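You operate a simulated robot arm through the tools that you are given. There is no shell and no other tool. Be economical: measure what you need, move in short steps, check, and stop when the job is done.

The job below is to be done with a simulated robot arm. You get a single attempt, and the scene is never put back.

## Task
Brush grease on the middle of the clamped link and shut the grease.
Fine: a patch about 5 cm long, midway between ear and clamp; the brush goes back in its pot. Set down upright: brush. A coat counts when it lies all over at full strength: go over it till it gets no stronger.

It is judged by the outcome, as a careful person would: the job done as asked, and still so three seconds after it is handed in. It fails if anything else is knocked over, pushed out of place, dropped, spilled or broken.

## Robot
A 7-joint arm with a two-finger parallel gripper, fixed in place. Base frame: the origin is at the foot of the arm, x ahead of it, y to its left, z up; the work surface is at about z = 0. Units: m, rad, N and s.
With the tool pointing down near the work surface it reaches from about 0.24 to 0.62 m from the base axis. Its first joint turns from -1.152 to 1.152 rad. Payload 2.6 kg.
The TCP is the grasp point between the finger pads, 0.03 m short of the fingertips. In the tool frame z runs along the fingers and y along their closing line. The gripper opens to 0.094 m. The fingers are 0.028 m wide and 0.01 m thick; the gripper's body (0.05 by 0.096 m) begins 0.055 m behind the TCP.
Orientation is told as [roll, pitch, yaw] about the base's x, y, z axes, in that order, counted from this pose: with the fingers straight down and closing along the base's y, the tool's x points along the base's -x, its y along +y and its z along -z.

## Interface
- The arm moves only by the tool send_rows. Its argument "commands" is one flat list of numbers, 7 for each row, row after row: the shift along the tool's x, y, z in m, then the turn, a rotation vector about the tool's x, y, z in rad, then the gripper command, from -1 (fully open) to 1 (shut), values between in proportion. In form: [tx, ty, tz, ax, ay, az, fingers, tx, ty, tz, ax, ay, az, fingers, ...]. A call has 1 to 12 rows; each row shifts and turns the commanded pose from where the row before left it, along the tool's axes as they then stand. Rows are played at 5 a second. More than 0.05 m and 0.15 rad between two rows, or a gripper value outside its range, and nothing of the call is played. A pose out of reach is approached as far as the arm can. The call stops where the force on the tool passes 40 N (or 10 N more than at its start, if that is more) or the arm is blocked; 0.2 s more then pass. Each finger travels about 0.072 m/s and halts on what it meets, pressing with about 39 N; the grip force reading is that of the motor and also rises with nothing between the fingers. The clock runs only during rows and for 0.2 s after the last one: add rows that do not move to give the fingers time. The reply holds the time, the measured pose of the TCP, the force on the tool along the base axes, the opening and the grip force, in the units named above and with some noise, with the torque about the TCP (base axes, N m) and any sound that the robot's microphone picked up, and new pictures: "show" is both (left out), scene, wrist or none.
- Cameras (640 x 400 px; columns grow to the right, rows downward): "scene" is fixed at [0.0468, 0.4358, 0.5748]; the picture's right is [-0.70, -0.72, 0.00], its down [-0.41, 0.40, -0.82] and it looks along [0.59, -0.57, -0.57] (base axes); focal length 305 px, centre (320, 200). "wrist" rides on the gripper at [0.076, 0.014, -0.102] in the tool frame; the picture's right is [-0.18, 0.98, 0.00], its down [-0.75, -0.14, -0.64] and it looks along [-0.63, -0.12, 0.77] (tool axes); focal length 243 px, centre (320, 200). There is no depth. A picture from a camera that has moved, and an enlarged one, comes with that camera's place and axes in the base frame and with its lens. The place of the scene camera against the robot may be out by one fixed shift of up to 0.018 m in any direction.
- enlarge(camera, box): a new picture of the part [left, top, right, bottom] of that camera's present view, enlarged. No time passes.
- sign_off(): hands the job in; it is judged then, once.

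Go step by step. Nothing tells you positions but the pictures and the camera data: compare them with the known pose of the tool, close in by small moves and look again before you grip or let go. The budget is 120 turns and 200 pictures, counting those below and the enlarged ones. Unless the task says otherwise, let go and move clear before handing in, and close with one line.

The tools are called after "Request:" as a command line: name --argument value ..., lists and objects as JSON in quotes. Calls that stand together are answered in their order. send_rows: Moves the arm, as the interface text tells. Its arguments: {"type":"object","properties":{"commands":{"type":"array","items":{"type":"number"}},"show":{"type":"string","enum":["both","scene","wrist","none"]}},"required":["commands"]} The other tools are called the same way: enlarge (camera, box) takes an enlarged picture of a part of a camera's view; sign_off () hands the job in.

At the start:

```text
time: 0.0
position: [0.3215, -0.1662, 0.366]
ee_rot: [0.001, 0.001, -0.001]
contact_force: [0.6, 0.6, 0.0]
moment: [0.02, -0.03, 0.0]
finger_gap: 0.0938
grip_force: 0.1
```

scene: 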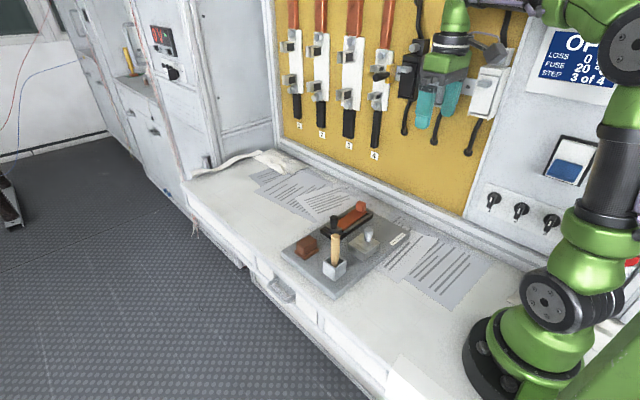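
wrist: 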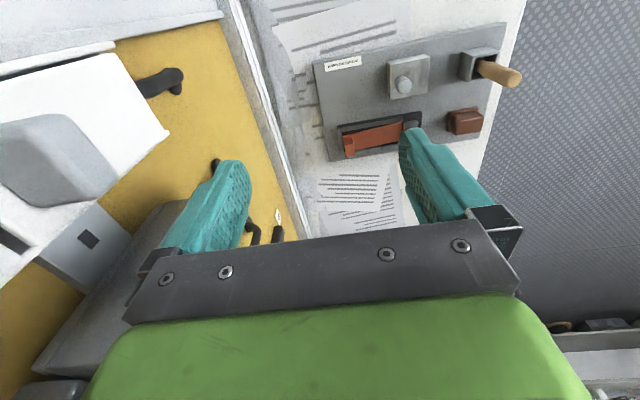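

I see a plate with a brush in a pot, a brown block, a red link in a dark frame, and a grey box with a knob. I'll take closer looks first.

Request:
enlarge --camera "scene" --box '[270, 180, 430, 300]'

Request:
enlarge --camera "wrist" --box '[300, 20, 540, 180]'

```text
3.33 times, centred on (350, 240) of scene
camera zoom: at [0.0468, 0.4358, 0.5748], right [-0.7, -0.72, 0.0], down [-0.41, 0.4, -0.82], along [0.59, -0.57, -0.57], focal length 1016 px, centre (220, 67)
```

zoom: 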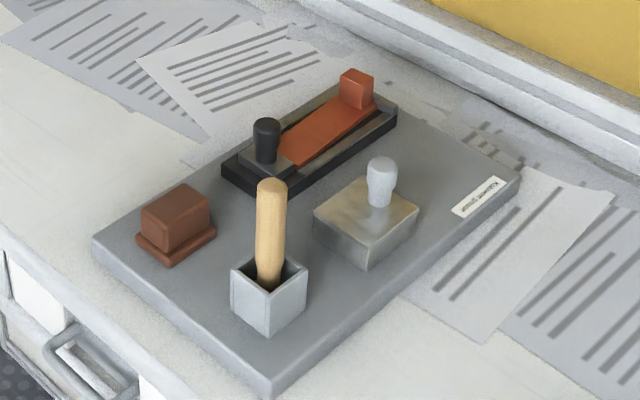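

```text
2.50 times, centred on (420, 100) of wrist
camera zoom: at [0.2455, -0.1511, 0.4671], right [0.18, 0.98, 0.0], down [0.75, -0.14, 0.64], along [0.63, -0.12, -0.77], focal length 606 px, centre (70, 450)
```

zoom: 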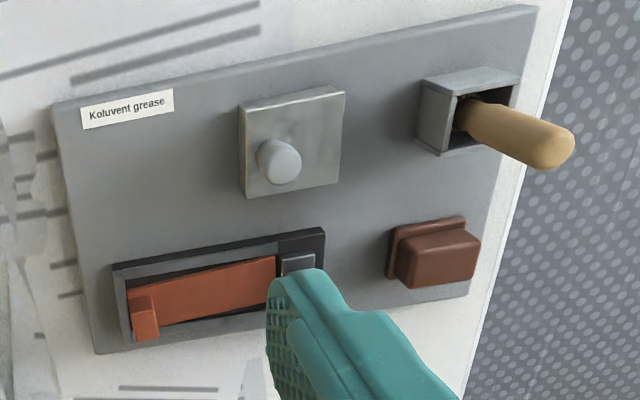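

The grease tin has a knobbed lid. The brush stands in a separate pot, and the link lies along y. I'll move in to look closer.

Request:
send_rows --commands '[0.005, 0.037, 0.025, 0, 0, 0, -1, 0.005, 0.037, 0.025, 0, 0, 0, -1, 0.005, 0.037, 0.025, 0, 0, 0, -1, 0.005, 0.037, 0.025, 0, 0, 0, -1, 0, 0, 0, 0, 0, 0, -1]' --show "both"

```text
time: 1.2
position: [0.3047, -0.0149, 0.2631]
ee_rot: [-0.001, 0.0, 0.001]
contact_force: [-0.4, 0.4, -0.5]
moment: [-0.01, 0.0, -0.01]
finger_gap: 0.0943
grip_force: 0.0
camera wrist: at [0.2285, -0.0003, 0.364], right [0.18, 0.98, 0.0], down [0.75, -0.14, 0.64], along [0.63, -0.12, -0.77], focal length 243 px, centre (320, 200)
```

scene: 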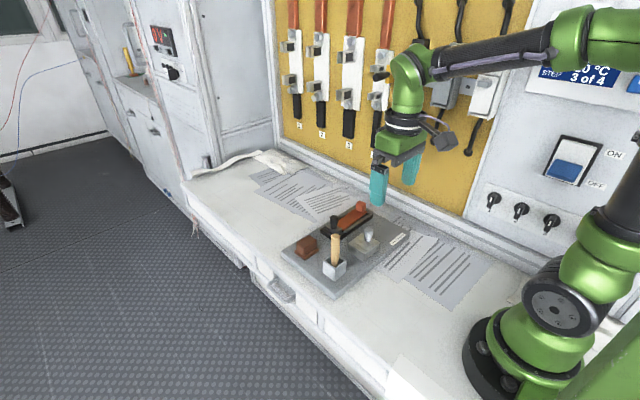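
wrist: 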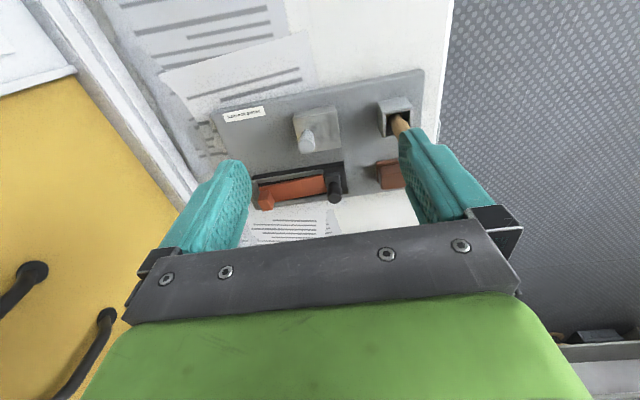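

Request:
enlarge --camera "wrist" --box '[210, 60, 450, 210]'

```text
2.67 times, centred on (330, 135) of wrist
camera zoom: at [0.2285, -0.0003, 0.364], right [0.18, 0.98, 0.0], down [0.75, -0.14, 0.64], along [0.63, -0.12, -0.77], focal length 647 px, centre (293, 373)
```

zoom: 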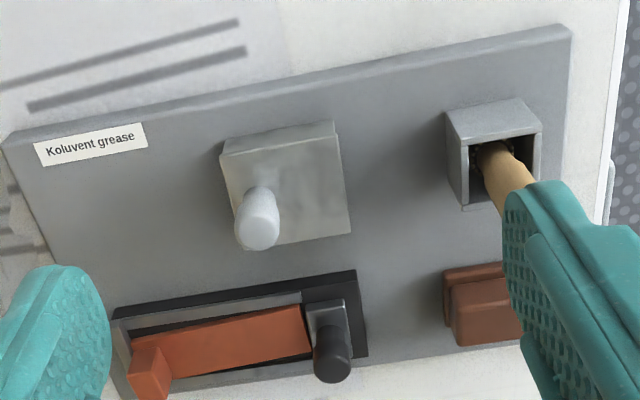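

Request:
send_rows --commands '[0.01, -0.012, 0.03, 0, 0, 0, -1, 0.01, -0.012, 0.03, 0, 0, 0, -1, 0.01, -0.012, 0.03, 0, 0, 0, -1, 0, 0, 0, 0, 0, 0, -1]' --show "none"

Request:
enlarge --camera "wrist" --box '[220, 60, 460, 210]'

Request:
enlarge --camera "scene" --box '[310, 195, 410, 285]'

```text
time: 2.2
position: [0.2711, -0.0509, 0.1732]
ee_rot: [-0.001, 0.0, 0.001]
contact_force: [0.1, -0.2, -0.1]
moment: [0.0, -0.02, 0.02]
finger_gap: 0.094
grip_force: 0.0
```

```text
2.67 times, centred on (340, 135) of wrist
camera zoom: at [0.1954, -0.0363, 0.2757], right [0.18, 0.98, 0.0], down [0.75, -0.14, 0.64], along [0.63, -0.12, -0.77], focal length 647 px, centre (267, 373)
```

zoom: 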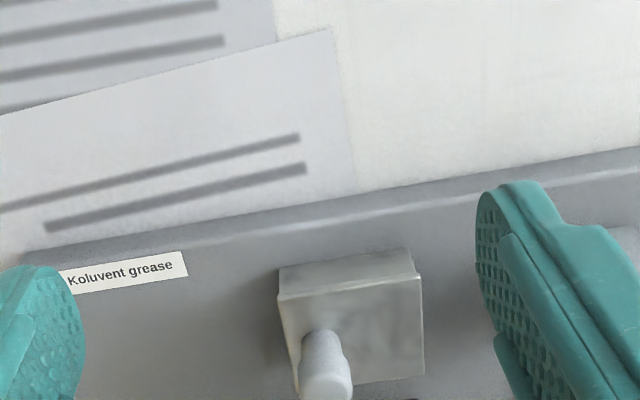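

```text
4.44 times, centred on (360, 240) of scene
camera zoom: at [0.0468, 0.4358, 0.5748], right [-0.7, -0.72, 0.0], down [-0.41, 0.4, -0.82], along [0.59, -0.57, -0.57], focal length 1355 px, centre (142, 22)
```

zoom: 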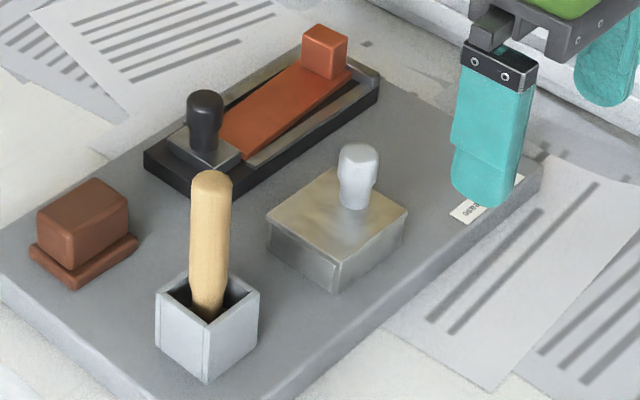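

The tin sits at about (.372, -.03) with its top at z≈.043, and the knob is off-centre at about (.372, -.045). I'll go above the knob.

Request:
send_rows --commands '[-0.034, 0.002, 0.0, 0, 0, 0, -1, -0.034, 0.002, 0.0, 0, 0, 0, -1, -0.033, 0.002, 0.02, 0, 0, 0, -1, 0, 0, 0.02, 0, 0, 0, -1, 0, 0, 0, 0, 0, 0, -1]' --show "both"

Request:
enlarge --camera "wrist" --box '[220, 60, 460, 210]'

Request:
enlarge --camera "scene" --box '[310, 195, 410, 285]'

```text
time: 3.4
position: [0.3742, -0.0451, 0.1349]
ee_rot: [0.0, 0.0, 0.0]
contact_force: [0.9, -0.2, 0.4]
moment: [0.0, 0.01, -0.03]
finger_gap: 0.094
grip_force: 0.1
camera wrist: at [0.2993, -0.0307, 0.236], right [0.18, 0.98, 0.0], down [0.75, -0.14, 0.64], along [0.63, -0.12, -0.77], focal length 243 px, centre (320, 200)
```

scene: 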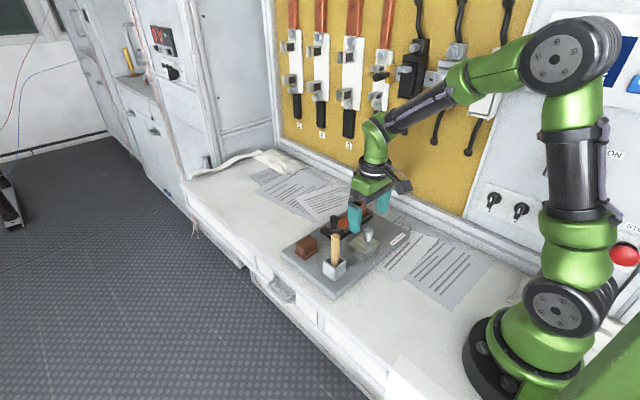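
wrist: 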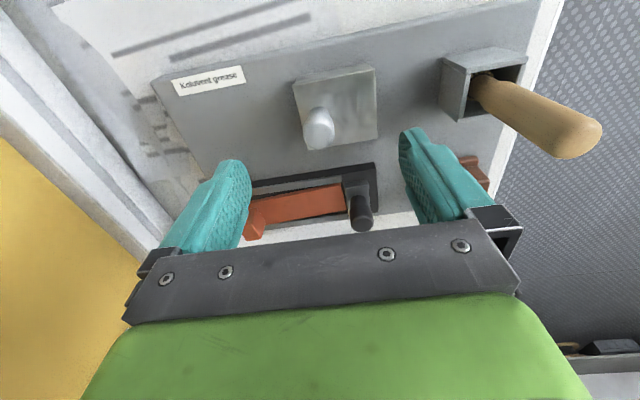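

```text
2.67 times, centred on (340, 135) of wrist
camera zoom: at [0.2993, -0.0307, 0.236], right [0.18, 0.98, 0.0], down [0.75, -0.14, 0.64], along [0.63, -0.12, -0.77], focal length 647 px, centre (267, 373)
```

zoom: 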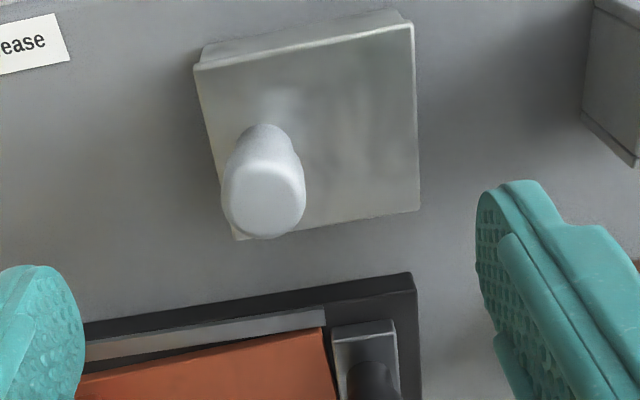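

```text
4.44 times, centred on (360, 240) of scene
camera zoom: at [0.0468, 0.4358, 0.5748], right [-0.7, -0.72, 0.0], down [-0.41, 0.4, -0.82], along [0.59, -0.57, -0.57], focal length 1355 px, centre (142, 22)
```

zoom: 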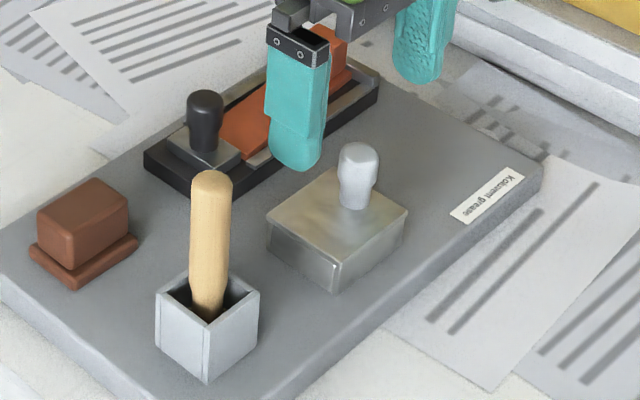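

The knob is confirmed at about (.3725, -.045). Next I'll go down, leaving the fingertips just above the lid, and grip.

Request:
send_rows --commands '[0.001, 0, 0.02, 0, 0, 0, -1, 0, 0, 0.02, 0, 0, 0, -1, 0, 0, 0.016, 0, 0, 0, -1, 0, 0, 0, 0, 0, 0, -1, 0, 0, 0, 0, 0, 0, 0.6, 0, 0, 0, 0, 0, 0, 0.6, 0, 0, 0, 0, 0, 0, 0.9, 0, 0, 0, 0, 0, 0, 0.9]' --show "both"

Request:
enlarge --camera "scene" --box '[310, 195, 410, 285]'

```text
time: 5.2
position: [0.3726, -0.0454, 0.0779]
ee_rot: [0.0, 0.0, 0.0]
contact_force: [2.8, -0.5, -0.2]
moment: [0.0, -0.12, -0.03]
finger_gap: 0.0592
grip_force: 39.0
camera wrist: at [0.2977, -0.0312, 0.1805], right [0.18, 0.98, 0.0], down [0.75, -0.14, 0.64], along [0.63, -0.12, -0.77], focal length 243 px, centre (320, 200)
```

scene: 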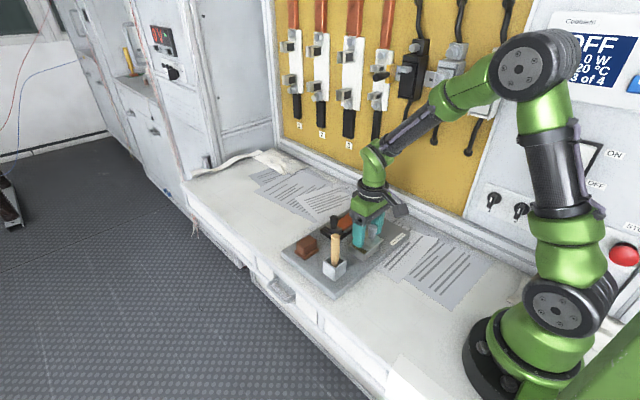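
wrist: 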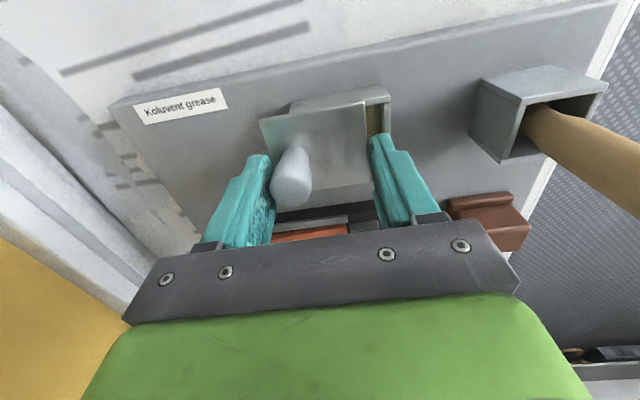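

```text
4.44 times, centred on (360, 240) of scene
camera zoom: at [0.0469, 0.4358, 0.5748], right [-0.7, -0.72, 0.0], down [-0.41, 0.4, -0.82], along [0.59, -0.57, -0.57], focal length 1355 px, centre (142, 22)
```

zoom: 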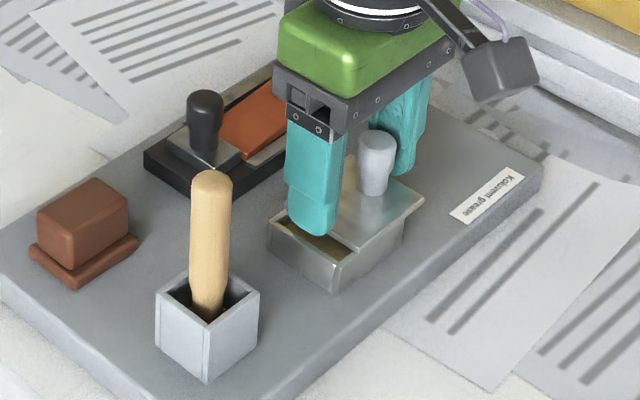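

Closing slid the lid toward -y, because the +y fingertip caught its edge. I'll open the fingers, rise and look.

Request:
send_rows --commands '[0, 0, 0, 0, 0, 0, -1, 0, 0, 0, 0, 0, 0, -1, 0, 0, -0.02, 0, 0, 0, -1, 0, 0, -0.03, 0, 0, 0, -1, 0, 0, -0.01, 0, 0, 0, -1, 0, 0, 0, 0, 0, 0, -1]' --show "none"

Request:
enlarge --camera "scene" --box '[310, 195, 410, 285]'

Request:
enlarge --camera "wrist" --box '[220, 50, 460, 200]'

```text
time: 6.6
position: [0.3721, -0.0479, 0.1399]
ee_rot: [-0.001, 0.001, 0.001]
contact_force: [-0.2, 0.2, 0.6]
moment: [-0.02, -0.03, 0.0]
finger_gap: 0.094
grip_force: 0.2
```

```text
4.44 times, centred on (360, 240) of scene
camera zoom: at [0.0468, 0.4358, 0.5748], right [-0.7, -0.72, 0.0], down [-0.41, 0.4, -0.82], along [0.59, -0.57, -0.57], focal length 1355 px, centre (142, 22)
```

zoom: 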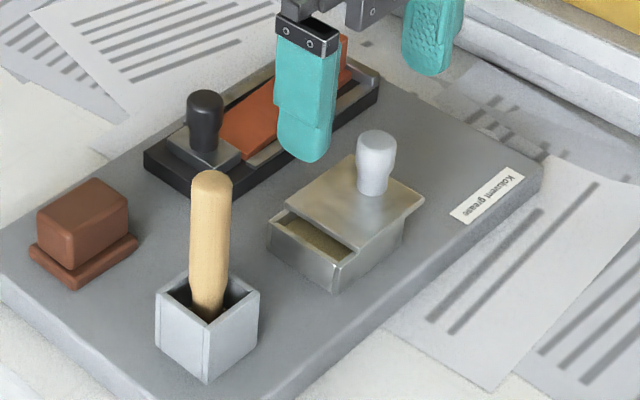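

```text
2.67 times, centred on (340, 125) of wrist
camera zoom: at [0.2965, -0.0338, 0.2421], right [0.18, 0.98, 0.0], down [0.75, -0.14, 0.64], along [0.63, -0.12, -0.77], focal length 647 px, centre (267, 400)
```

zoom: 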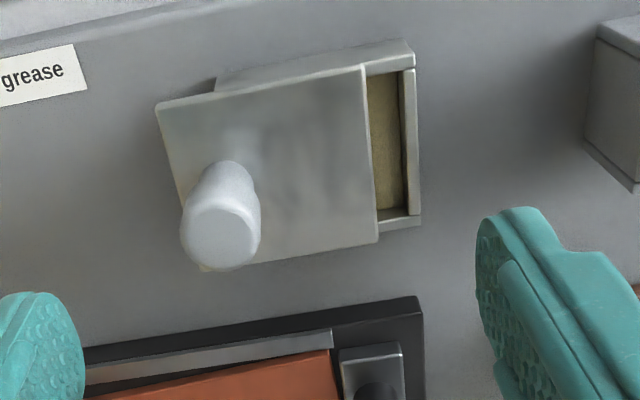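

It's a lid that slides to -y, with grease under it. I'll grip the knob itself, now at y≈-.061, with a narrower opening and a bit higher.

Request:
send_rows --commands '[0.001, -0.013, 0.0, 0, 0, 0, -0.06, 0, 0, 0.02, 0, 0, 0, -0.06, 0, 0, 0.02, 0, 0, 0, -0.06, 0, 0, 0.014, 0, 0, 0, -0.06, 0, 0, 0, 0, 0, 0, 0.8, 0, 0, 0, 0, 0, 0, 0.8, 0, 0, 0, 0, 0, 0, 0.8]' --show "wrist"

Request:
enlarge --camera "scene" --box '[310, 195, 410, 285]'

```text
time: 8.2
position: [0.3697, -0.0581, 0.0841]
ee_rot: [0.001, 0.0, 0.0]
contact_force: [1.3, 0.1, 0.1]
moment: [0.03, -0.26, -0.04]
finger_gap: 0.0207
grip_force: 39.3
camera wrist: at [0.2946, -0.044, 0.1861], right [0.18, 0.98, 0.0], down [0.75, -0.14, 0.64], along [0.63, -0.12, -0.77], focal length 243 px, centre (320, 200)
```

wrist: 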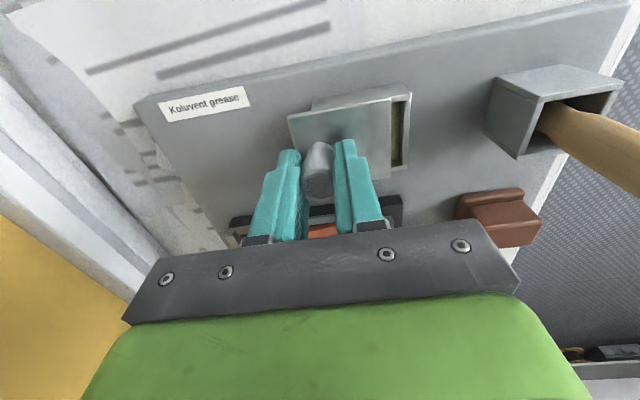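

```text
4.44 times, centred on (360, 240) of scene
camera zoom: at [0.0468, 0.4358, 0.5748], right [-0.7, -0.72, 0.0], down [-0.41, 0.4, -0.82], along [0.59, -0.57, -0.57], focal length 1355 px, centre (142, 22)
```

zoom: 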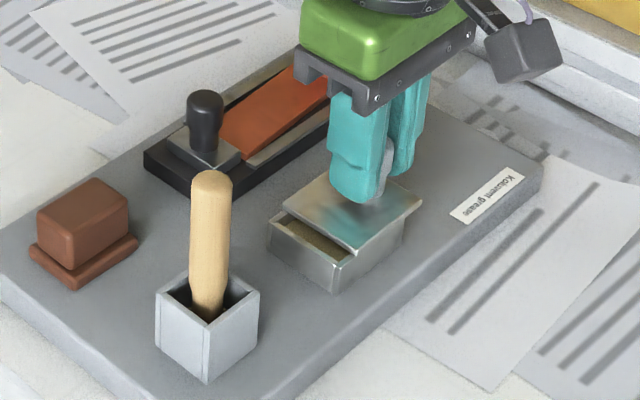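

Request:
send_rows --commands '[0, 0, -0.003, 0, 0, 0, 0.8, 0, 0, 0, 0, 0, 0, 0.8]' --show "none"

```text
time: 8.8
position: [0.3686, -0.059, 0.0866]
ee_rot: [0.001, 0.007, -0.002]
contact_force: [-0.2, 1.0, -0.5]
moment: [0.03, 0.78, -0.01]
finger_gap: 0.021
grip_force: 39.1
```

Request:
enlarge --camera "scene" --box '[310, 195, 410, 285]'

Request:
send_rows --commands '[0, 0, -0.005, 0, 0, 0, 0.8, 0, 0, 0, 0, 0, 0, 0.8]' --show "wrist"

Request:
enlarge --camera "scene" --box '[310, 195, 410, 285]'

```text
4.44 times, centred on (360, 240) of scene
camera zoom: at [0.047, 0.4358, 0.5748], right [-0.7, -0.72, 0.0], down [-0.41, 0.4, -0.82], along [0.59, -0.57, -0.57], focal length 1355 px, centre (142, 22)
```

zoom: 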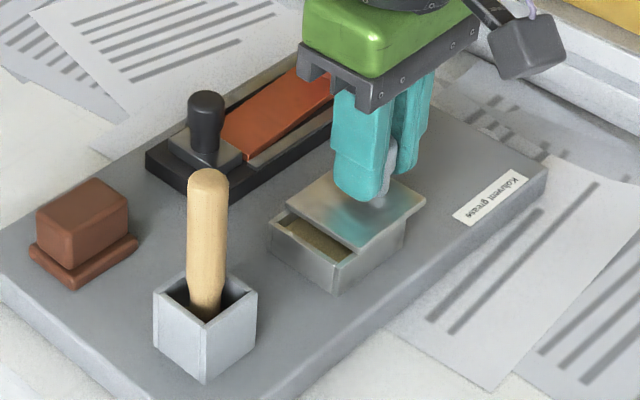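

```text
time: 9.4
position: [0.3688, -0.0597, 0.0937]
ee_rot: [0.0, 0.0, 0.0]
contact_force: [1.7, 0.2, -26.2]
moment: [0.04, 0.73, 0.06]
finger_gap: 0.0206
grip_force: 38.8
camera wrist: at [0.2942, -0.0455, 0.1952], right [0.18, 0.98, 0.0], down [0.75, -0.14, 0.64], along [0.63, -0.12, -0.77], focal length 243 px, centre (320, 200)
```

wrist: 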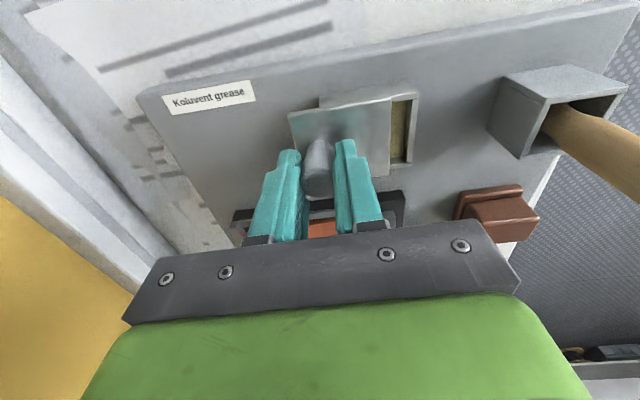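

```text
4.44 times, centred on (360, 240) of scene
camera zoom: at [0.047, 0.4358, 0.5748], right [-0.7, -0.72, 0.0], down [-0.41, 0.4, -0.82], along [0.59, -0.57, -0.57], focal length 1355 px, centre (142, 22)
```

zoom: 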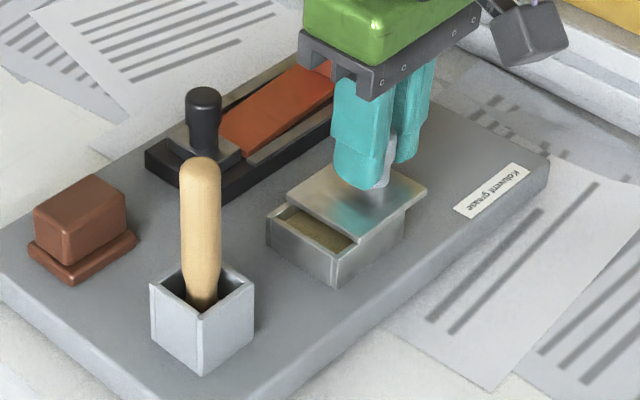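

The lid is captive on the tin, and my pull is lifting the whole plate. I'll lower it straight back.

Request:
send_rows --commands '[0, 0, 0.004, 0, 0, 0, 0.8, 0, 0, 0.004, 0, 0, 0, 0.8, 0, 0, 0, 0, 0, 0, 0.8]' --show "none"

Request:
enlarge --camera "scene" --box '[310, 195, 410, 285]'

```text
time: 10.2
position: [0.368, -0.0602, 0.0864]
ee_rot: [0.001, 0.004, -0.006]
contact_force: [-28.7, -0.1, 18.9]
moment: [-0.05, 0.56, -0.01]
finger_gap: 0.0207
grip_force: 38.9
```

```text
4.44 times, centred on (360, 240) of scene
camera zoom: at [0.0467, 0.4358, 0.5748], right [-0.7, -0.72, 0.0], down [-0.41, 0.4, -0.82], along [0.59, -0.57, -0.57], focal length 1355 px, centre (142, 22)
```

zoom: 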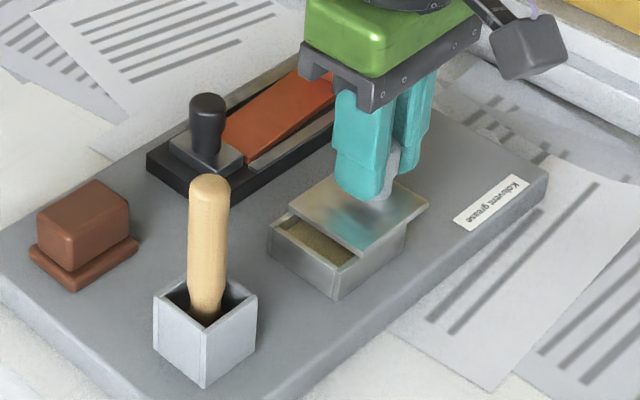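

The plate is back down but sits a few mm off toward -x. I'll ease it back gently with the grip I have.

Request:
send_rows --commands '[-0.001, 0, -0.002, 0, 0, 0, 0.8, -0.0015, 0, 0, 0, 0, 0, 0.8, 0, 0, 0, 0, 0, 0, 0.8]' --show "none"

Request:
enlarge --camera "scene" --box '[310, 195, 410, 285]'

```text
time: 11.0
position: [0.369, -0.0601, 0.0856]
ee_rot: [0.003, 0.012, -0.004]
contact_force: [-31.1, 0.2, 12.8]
moment: [-0.08, 0.64, 0.05]
finger_gap: 0.0205
grip_force: 38.8
```

```text
4.44 times, centred on (360, 240) of scene
camera zoom: at [0.0468, 0.4358, 0.5748], right [-0.7, -0.72, 0.0], down [-0.41, 0.4, -0.82], along [0.59, -0.57, -0.57], focal length 1355 px, centre (142, 22)
```

zoom: 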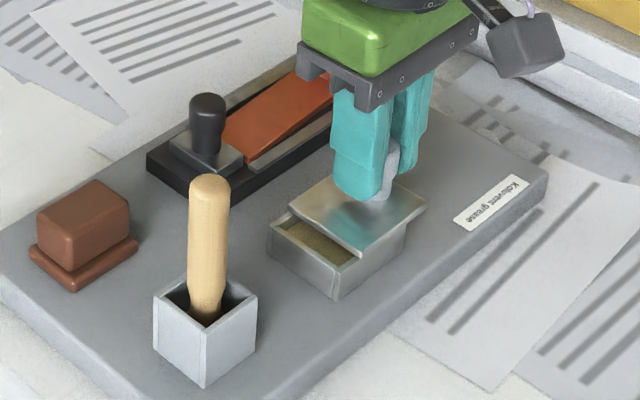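

The plate is essentially back where it was, so I'll leave it. I'll regrip to relieve the stress, then slide the lid along -y.

Request:
send_rows --commands '[0, 0, 0, 0, 0, 0, 0.2, 0, 0, 0, 0, 0, 0, 0.2, 0.002, 0, 0, 0, 0, 0, 0.2, 0, 0, 0, 0, 0, 0, 0.8, 0, 0, 0, 0, 0, 0, 0.8]' --show "none"

Request:
send_rows --commands '[0, -0.006, 0, 0, 0, 0, 0.8, 0, -0.006, 0, 0, 0, 0, 0.8, 0, -0.006, 0, 0, 0, 0, 0.8, 0, 0, 0, 0, 0, 0, 0.8]' --show "wrist"

Request:
enlarge --camera "scene" --box '[310, 195, 410, 285]'

```text
time: 12.2
position: [0.3716, -0.0593, 0.0863]
ee_rot: [0.001, -0.001, -0.001]
contact_force: [3.3, 0.4, -0.2]
moment: [-0.01, -0.14, 0.04]
finger_gap: 0.0209
grip_force: 39.7
```

```text
time: 13.2
position: [0.3699, -0.0775, 0.0863]
ee_rot: [0.001, 0.002, -0.002]
contact_force: [5.0, -0.1, 0.3]
moment: [-0.02, -0.5, -0.05]
finger_gap: 0.0206
grip_force: 39.3
camera wrist: at [0.2944, -0.0636, 0.189], right [0.18, 0.98, 0.0], down [0.76, -0.14, 0.64], along [0.63, -0.12, -0.77], focal length 243 px, centre (320, 200)
```

wrist: 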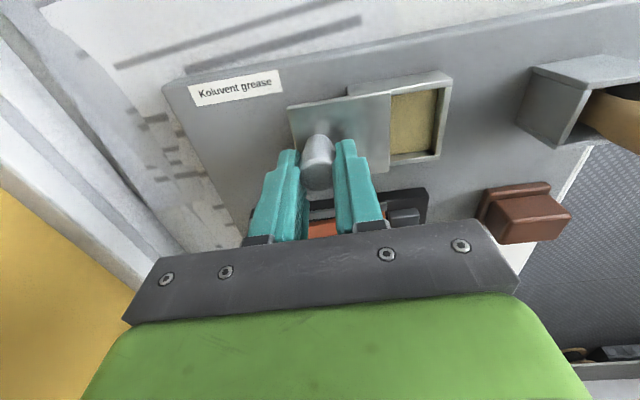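

```text
4.44 times, centred on (360, 240) of scene
camera zoom: at [0.0469, 0.4358, 0.5748], right [-0.7, -0.72, 0.0], down [-0.41, 0.4, -0.82], along [0.59, -0.57, -0.57], focal length 1355 px, centre (142, 22)
```

zoom: 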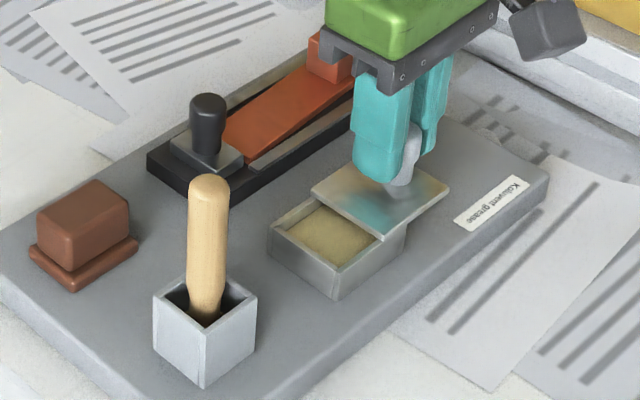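

Request:
send_rows --commands '[0, -0.004, 0, 0, 0, 0, 0.8, 0, -0.004, 0, 0, 0, 0, 0.8, 0, 0, 0, 0, 0, 0, 0.8]' --show "none"

Request:
enlarge --camera "scene" --box '[310, 195, 410, 285]'

```text
time: 14.0
position: [0.3704, -0.0875, 0.0864]
ee_rot: [-0.001, 0.001, -0.002]
contact_force: [-0.9, -0.5, 0.3]
moment: [0.06, 0.03, 0.07]
finger_gap: 0.0209
grip_force: 39.2
```

```text
4.44 times, centred on (360, 240) of scene
camera zoom: at [0.0469, 0.4358, 0.5748], right [-0.7, -0.72, 0.0], down [-0.41, 0.4, -0.82], along [0.59, -0.57, -0.57], focal length 1355 px, centre (142, 22)
```

zoom: 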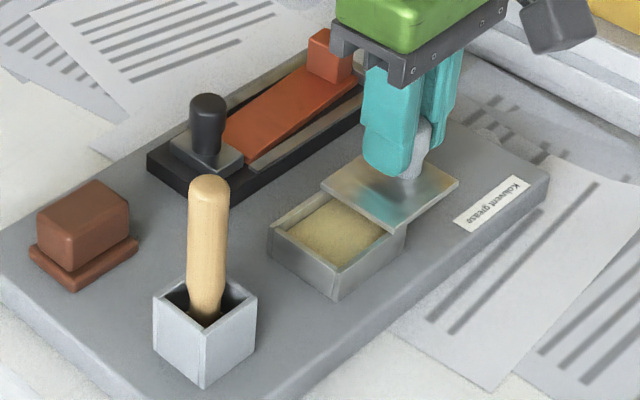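

The lid is open by about 42 mm. I'll let go, rise and look at the brush.

Request:
send_rows --commands '[0, 0, 0, 0, 0, 0, 0, 0, 0, 0, 0, 0, 0, 0, 0, 0, -0.04, 0, 0, 0, -0.5, 0, 0, -0.04, 0, 0, 0, -1, 0, 0, -0.04, 0, 0, 0, -1, 0.02, 0.035, 0, 0, 0, 0, -1, 0.02, 0.045, 0, 0, 0, 0, -1, 0.02, 0.045, 0, 0, 0, 0, -1, 0, 0, 0, 0, 0, 0, -1]' --show "wrist"

Request:
enlarge --camera "scene" --box '[310, 195, 410, 285]'

Request:
enlarge --camera "wrist" --box '[220, 50, 460, 200]'

```text
time: 16.0
position: [0.3087, 0.0383, 0.2057]
ee_rot: [0.0, -0.001, 0.0]
contact_force: [0.0, 0.1, 0.1]
moment: [-0.01, 0.01, -0.01]
finger_gap: 0.0942
grip_force: 0.0
camera wrist: at [0.2337, 0.0522, 0.3077], right [0.18, 0.98, 0.0], down [0.75, -0.14, 0.64], along [0.63, -0.12, -0.77], focal length 243 px, centre (320, 200)
```

wrist: 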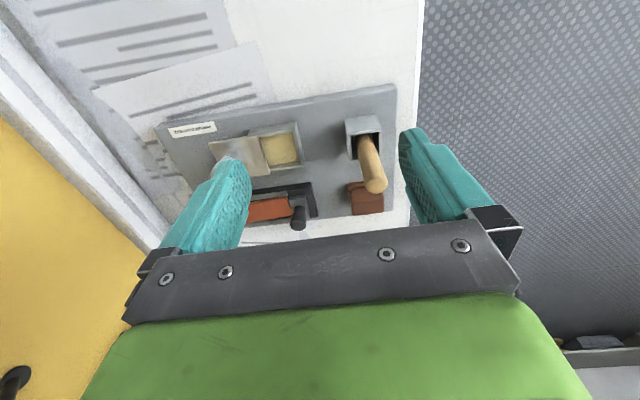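

```text
4.44 times, centred on (360, 240) of scene
camera zoom: at [0.0468, 0.4358, 0.5748], right [-0.7, -0.72, 0.0], down [-0.41, 0.4, -0.82], along [0.59, -0.57, -0.57], focal length 1355 px, centre (142, 22)
```

zoom: 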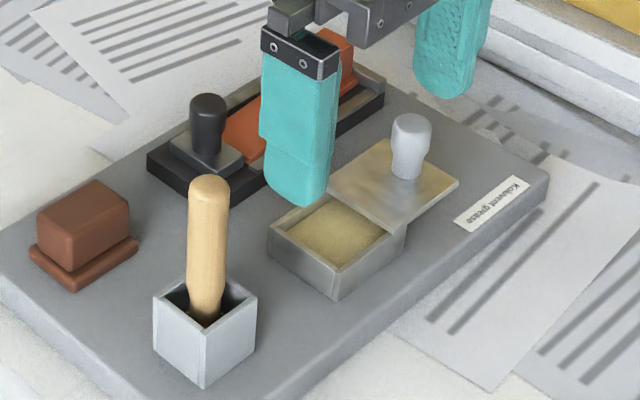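

```text
2.67 times, centred on (340, 125) of wrist
camera zoom: at [0.2337, 0.0522, 0.3077], right [0.18, 0.98, 0.0], down [0.75, -0.14, 0.64], along [0.63, -0.12, -0.77], focal length 647 px, centre (267, 400)
```

zoom: 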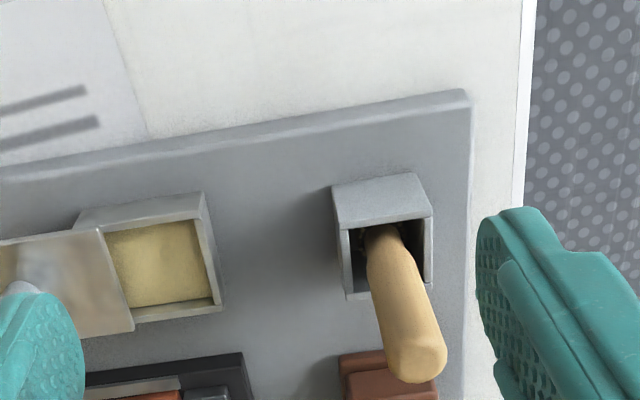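

The pot is at about (.368, .078) with its rim at z≈.063. The brush handle is vertical, with its top at z≈.134. I'll move above it.

Request:
send_rows --commands '[-0.03, 0.02, 0.0, 0, 0, 0, -1, -0.03, 0.019, 0.0, 0, 0, 0, -1, 0, 0, 0.03, 0, 0, 0, -1, 0, 0, 0, 0, 0, 0, -1]' --show "wrist"

Request:
enlarge --camera "scene" --box '[310, 195, 410, 285]'

```text
time: 17.0
position: [0.3727, 0.0749, 0.1791]
ee_rot: [-0.002, 0.0, 0.001]
contact_force: [0.6, -0.8, 0.7]
moment: [0.03, 0.02, -0.02]
finger_gap: 0.0937
grip_force: 0.0
camera wrist: at [0.2967, 0.0896, 0.2802], right [0.18, 0.98, 0.0], down [0.75, -0.14, 0.64], along [0.63, -0.12, -0.77], focal length 243 px, centre (320, 200)
```

wrist: 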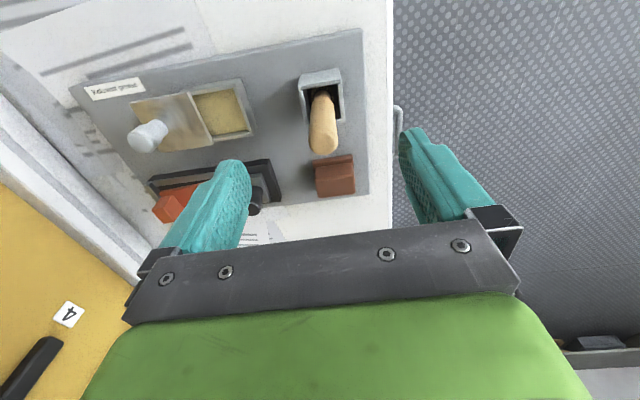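

```text
4.44 times, centred on (360, 240) of scene
camera zoom: at [0.0468, 0.4358, 0.5748], right [-0.7, -0.72, 0.0], down [-0.41, 0.4, -0.82], along [0.59, -0.57, -0.57], focal length 1355 px, centre (142, 22)
```

zoom: 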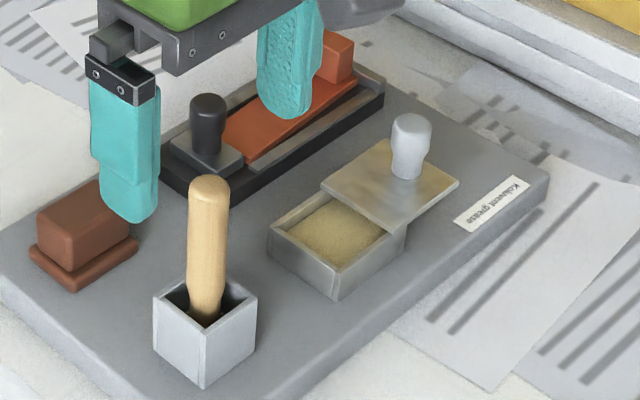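

Request:
send_rows --commands '[0.004, 0.0025, 0.02, 0, 0, 0, -1, 0, 0, 0.02, 0, 0, 0, -1, 0, 0, 0.02, 0, 0, 0, -1, 0, 0, 0.016, 0, 0, 0, -0.2, 0, 0, 0, 0, 0, 0, -0.2]' --show "wrist"

Request:
enlarge --camera "scene" --box '[310, 195, 410, 285]'

```text
time: 18.2
position: [0.3684, 0.0807, 0.1011]
ee_rot: [0.0, 0.0, 0.001]
contact_force: [-0.5, -0.3, 1.0]
moment: [0.02, -0.02, -0.02]
finger_gap: 0.0564
grip_force: 0.1
camera wrist: at [0.2923, 0.0944, 0.203], right [0.18, 0.98, 0.0], down [0.75, -0.14, 0.64], along [0.63, -0.12, -0.77], focal length 243 px, centre (320, 200)
```

wrist: 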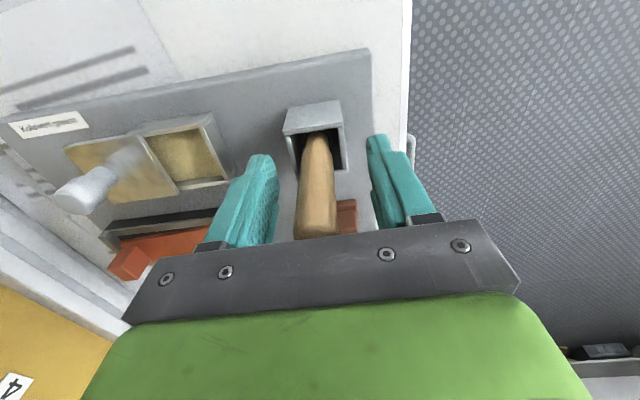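

```text
4.44 times, centred on (360, 240) of scene
camera zoom: at [0.0468, 0.4358, 0.5748], right [-0.7, -0.72, 0.0], down [-0.41, 0.4, -0.82], along [0.59, -0.57, -0.57], focal length 1355 px, centre (142, 22)
```

zoom: 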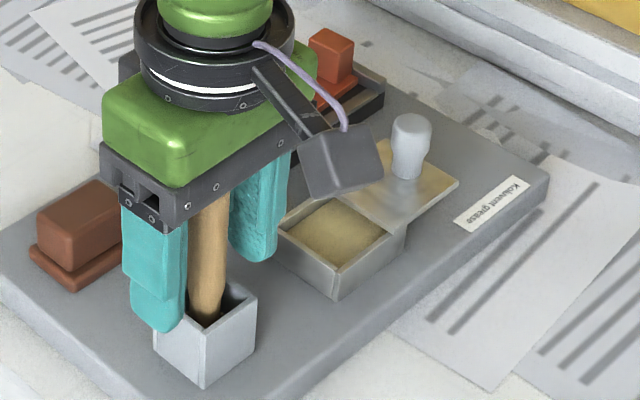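

Request:
send_rows --commands '[0, -0.001, 0, 0, 0, 0, 0.3, 0, 0, 0, 0, 0, 0, 0.5, 0, 0, 0, 0, 0, 0, 0.9, 0, 0, 0, 0, 0, 0, 0.9]' --show "none"

Request:
send_rows --commands '[0, 0, -0.02, 0, 0, 0, 0.9, 0, 0, -0.03, 0, 0, 0, 0.9, 0, 0, -0.03, 0, 0, 0, 0.9, 0, 0, 0, 0, 0, 0, 0.9]' --show "wrist"

Request:
enlarge --camera "scene" --box '[300, 170, 420, 285]'

```text
time: 19.2
position: [0.3679, 0.078, 0.1012]
ee_rot: [0.001, 0.0, 0.0]
contact_force: [0.5, 0.1, -0.3]
moment: [-0.02, -0.02, 0.02]
finger_gap: 0.0184
grip_force: 39.4
```

```text
time: 20.2
position: [0.3671, 0.0788, 0.1825]
ee_rot: [0.0, 0.0, 0.001]
contact_force: [0.2, -0.7, 0.1]
moment: [-0.02, 0.03, -0.02]
finger_gap: 0.0183
grip_force: 39.2
camera wrist: at [0.2905, 0.0939, 0.2847], right [0.18, 0.98, 0.0], down [0.75, -0.14, 0.64], along [0.63, -0.12, -0.77], focal length 243 px, centre (320, 200)
```

wrist: 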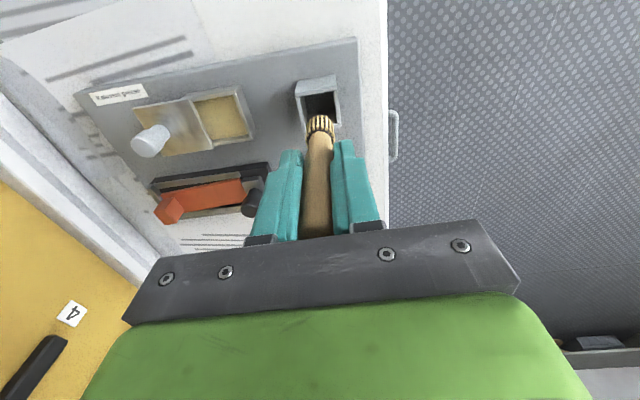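

```text
3.48 times, centred on (360, 228) of scene
camera zoom: at [0.0468, 0.4358, 0.5748], right [-0.7, -0.72, 0.0], down [-0.41, 0.4, -0.82], along [0.59, -0.57, -0.57], focal length 1061 px, centre (181, 104)
```

zoom: 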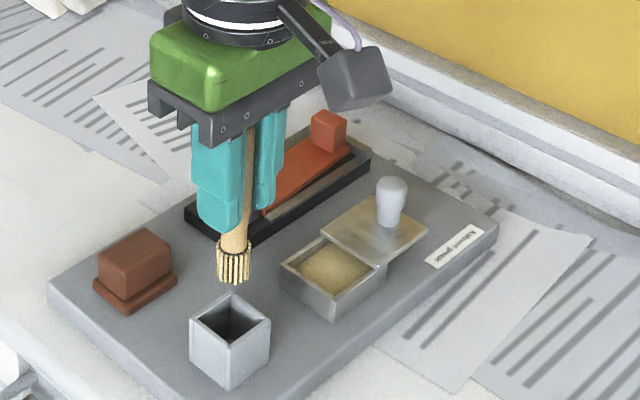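

The brush is held, with its bristle tip about 83 mm below the TCP. I'll carry it over the grease.

Request:
send_rows --commands '[0, -0.034, 0, 0, 0, 0, 0.9, 0, -0.034, 0, 0, 0, 0, 0.9, 0, -0.032, 0, 0, 0, 0, 0.9, 0, 0, 0.025, 0, 0, 0, 0.9, 0, 0, 0, 0, 0, 0, 0.9]' --show "wrist"

Request:
enlarge --camera "scene" --box '[300, 170, 420, 285]'

Request:
enlarge --camera "wrist" --box '[240, 60, 400, 180]'

```text
time: 21.4
position: [0.3661, -0.0216, 0.1569]
ee_rot: [-0.001, 0.0, 0.001]
contact_force: [1.4, 0.1, -1.1]
moment: [-0.01, 0.01, -0.01]
finger_gap: 0.0187
grip_force: 39.3
camera wrist: at [0.2899, -0.0068, 0.259], right [0.18, 0.98, 0.0], down [0.75, -0.14, 0.64], along [0.63, -0.12, -0.77], focal length 243 px, centre (320, 200)
```

wrist: 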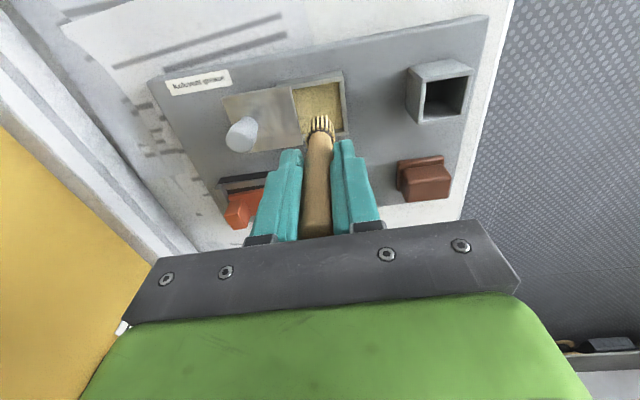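

```text
3.48 times, centred on (360, 228) of scene
camera zoom: at [0.0468, 0.4358, 0.5748], right [-0.7, -0.72, 0.0], down [-0.41, 0.4, -0.82], along [0.59, -0.57, -0.57], focal length 1061 px, centre (181, 104)
```

zoom: 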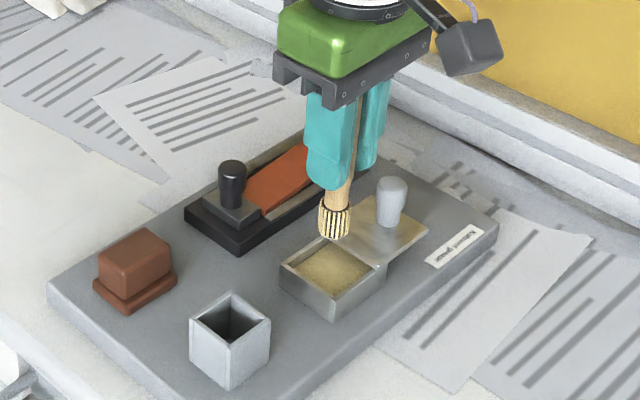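

```text
3.33 times, centred on (320, 120) of wrist
camera zoom: at [0.2899, -0.0068, 0.259], right [0.18, 0.98, 0.0], down [0.75, -0.14, 0.64], along [0.63, -0.12, -0.77], focal length 809 px, centre (320, 467)
```

zoom: 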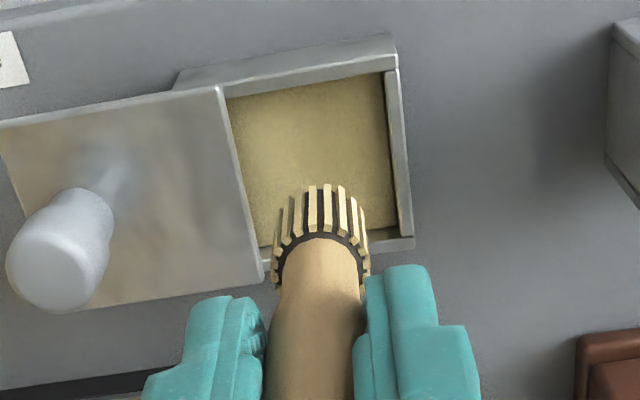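

Everything lines up over the tin opening, so I'll dip.

Request:
send_rows --commands '[0, 0, 0.02, 0, 0, 0, 0.9, 0, 0, 0.018, 0, 0, 0, 0.9, 0, 0, 0.003, 0, 0, 0, 0.9, 0, 0, 0, 0, 0, 0, 0.9]' --show "none"

Request:
enlarge --camera "scene" --box '[320, 195, 400, 265]'

Request:
enlarge --camera "wrist" --box '[240, 60, 400, 180]'

```text
time: 22.4
position: [0.368, -0.02, 0.1153]
ee_rot: [-0.001, 0.0, 0.0]
contact_force: [-0.1, -0.4, -0.1]
moment: [-0.01, 0.01, 0.0]
finger_gap: 0.0187
grip_force: 39.2
```

```text
5.71 times, centred on (360, 230) of scene
camera zoom: at [0.0468, 0.4358, 0.5748], right [-0.7, -0.72, 0.0], down [-0.41, 0.4, -0.82], along [0.59, -0.57, -0.57], focal length 1742 px, centre (91, 29)
```

zoom: 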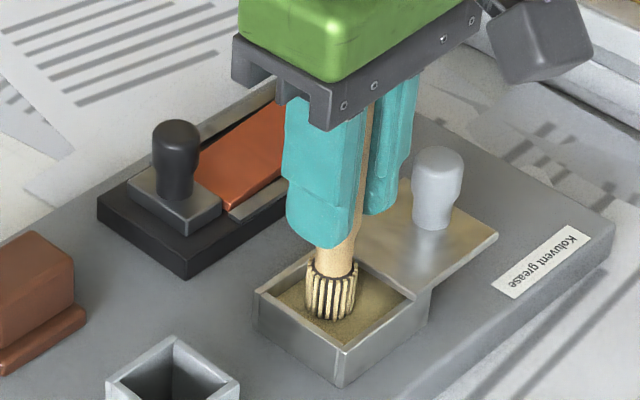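

```text
3.33 times, centred on (320, 120) of wrist
camera zoom: at [0.2923, -0.0065, 0.217], right [0.18, 0.98, 0.0], down [0.75, -0.14, 0.64], along [0.63, -0.12, -0.77], focal length 809 px, centre (320, 467)
```

zoom: 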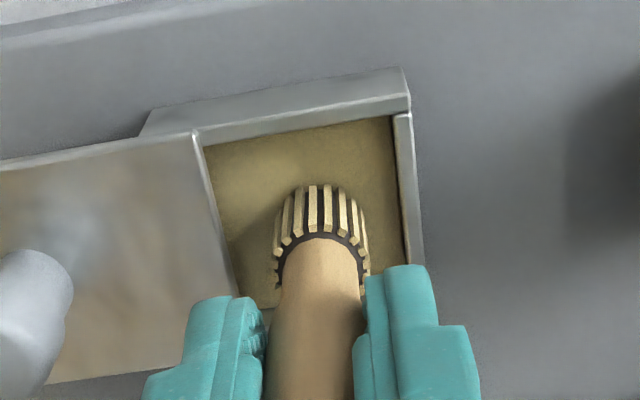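

Request:
send_rows --commands '[0, 0, 0.003, 0, 0, 0, 0.9, 0, 0, 0.003, 0, 0, 0, 0.9, 0, 0, 0, 0, 0, 0, 0.9]' --show "none"

Request:
enlarge --camera "scene" --box '[320, 195, 400, 265]'

```text
time: 23.0
position: [0.3707, -0.0213, 0.1123]
ee_rot: [0.0, -0.011, -0.001]
contact_force: [-1.5, 0.1, 8.2]
moment: [0.01, 0.13, 0.02]
finger_gap: 0.0185
grip_force: 39.1
stopped in row 3: the force on the tool passed its limit at 41 N (the readings are from after the stop); the commanded pose is now the measured one
```

```text
5.71 times, centred on (360, 230) of scene
camera zoom: at [0.0468, 0.4358, 0.5748], right [-0.7, -0.72, 0.0], down [-0.41, 0.4, -0.82], along [0.59, -0.57, -0.57], focal length 1742 px, centre (91, 29)
```

zoom: 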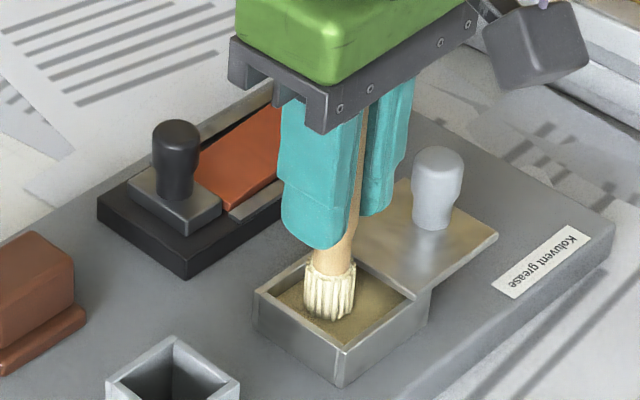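

The bristles look loaded now, after touching down at TCP z≈.112. I'll lift and move toward the link to measure it.

Request:
send_rows --commands '[0, 0, -0.02, 0, 0, 0, 0.9, 0, 0, -0.03, 0, 0, 0, 0.9, 0, 0, -0.03, 0, 0, 0, 0.9, 0, -0.03, 0, 0, 0, 0, 0.9, 0, -0.03, 0, 0, 0, 0, 0.9, 0, 0, 0, 0, 0, 0, 0.9]' --show "none"

Request:
enlarge --camera "wrist" --box '[200, 50, 440, 230]'

Request:
enlarge --camera "scene" --box '[300, 170, 420, 270]'

```text
time: 24.4
position: [0.368, -0.0815, 0.193]
ee_rot: [0.0, -0.01, -0.001]
contact_force: [-0.5, 0.4, 0.0]
moment: [0.0, 0.01, -0.03]
finger_gap: 0.0182
grip_force: 38.8
```

```text
2.22 times, centred on (320, 140) of wrist
camera zoom: at [0.2917, -0.0663, 0.2943], right [0.19, 0.98, 0.0], down [0.75, -0.14, 0.65], along [0.64, -0.12, -0.76], focal length 539 px, centre (320, 333)
```

zoom: 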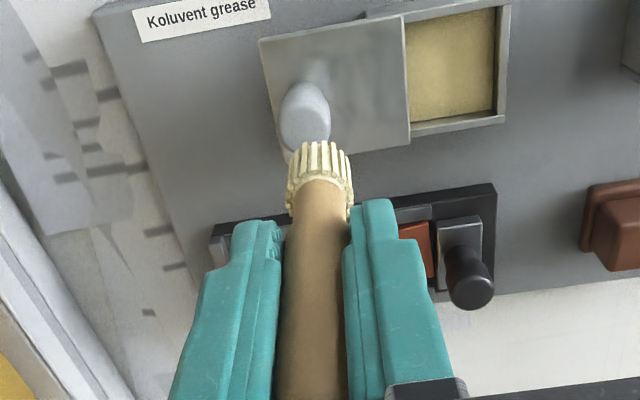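

```text
4.00 times, centred on (360, 220) of scene
camera zoom: at [0.0468, 0.4358, 0.5748], right [-0.7, -0.72, 0.0], down [-0.41, 0.4, -0.82], along [0.59, -0.57, -0.57], focal length 1220 px, centre (160, 120)
```

zoom: 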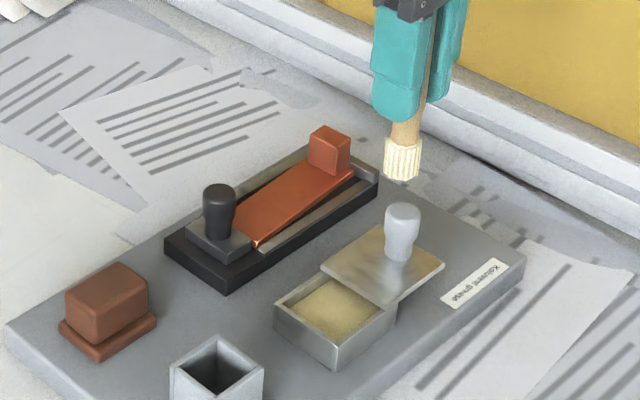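

The bristles are loaded. I'll shift back and aside to get an unobstructed view of the link.

Request:
send_rows --commands '[0.02, 0.045, 0, 0, 0.01, 0, 0.9, 0.02, 0.045, 0, 0, 0, 0, 0.9, 0.02, 0.045, 0, 0, 0, 0, 0.9, 0, 0, 0, 0, 0, 0, 0.9]' --show "none"

Request:
enlarge --camera "wrist" --box '[160, 100, 340, 240]'

Request:
enlarge --camera "scene" --box '[320, 190, 400, 250]'

```text
time: 25.4
position: [0.309, 0.0577, 0.1962]
ee_rot: [0.0, -0.001, -0.001]
contact_force: [0.1, -0.6, -0.4]
moment: [-0.05, -0.04, 0.01]
finger_gap: 0.0182
grip_force: 38.7
```

```text
2.86 times, centred on (250, 170) of wrist
camera zoom: at [0.2334, 0.0718, 0.2977], right [0.19, 0.98, 0.0], down [0.75, -0.14, 0.64], along [0.63, -0.12, -0.77], focal length 693 px, centre (520, 286)
```

zoom: 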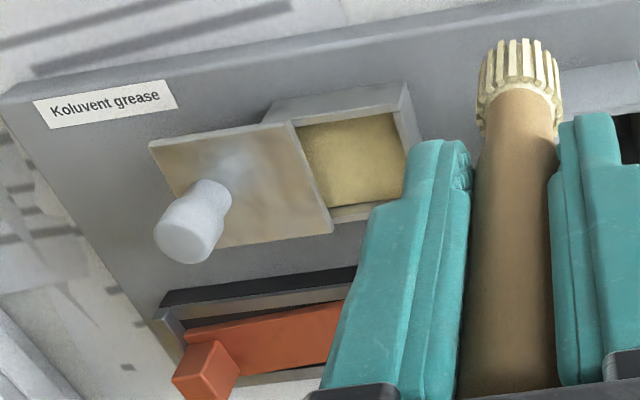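

```text
6.67 times, centred on (360, 220) of scene
camera zoom: at [0.0468, 0.4358, 0.5748], right [-0.7, -0.72, 0.0], down [-0.41, 0.4, -0.82], along [0.59, -0.57, -0.57], focal length 2033 px, centre (53, 67)
```

zoom: 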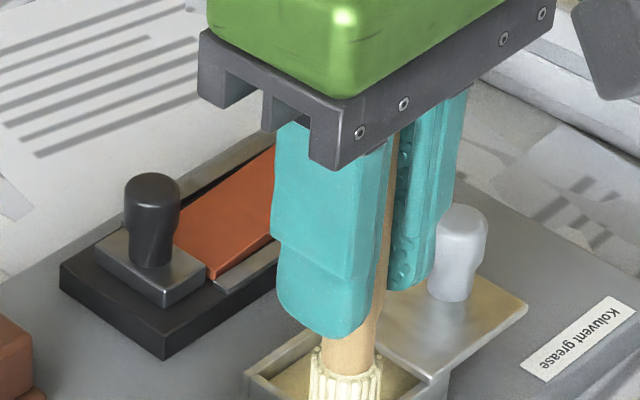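

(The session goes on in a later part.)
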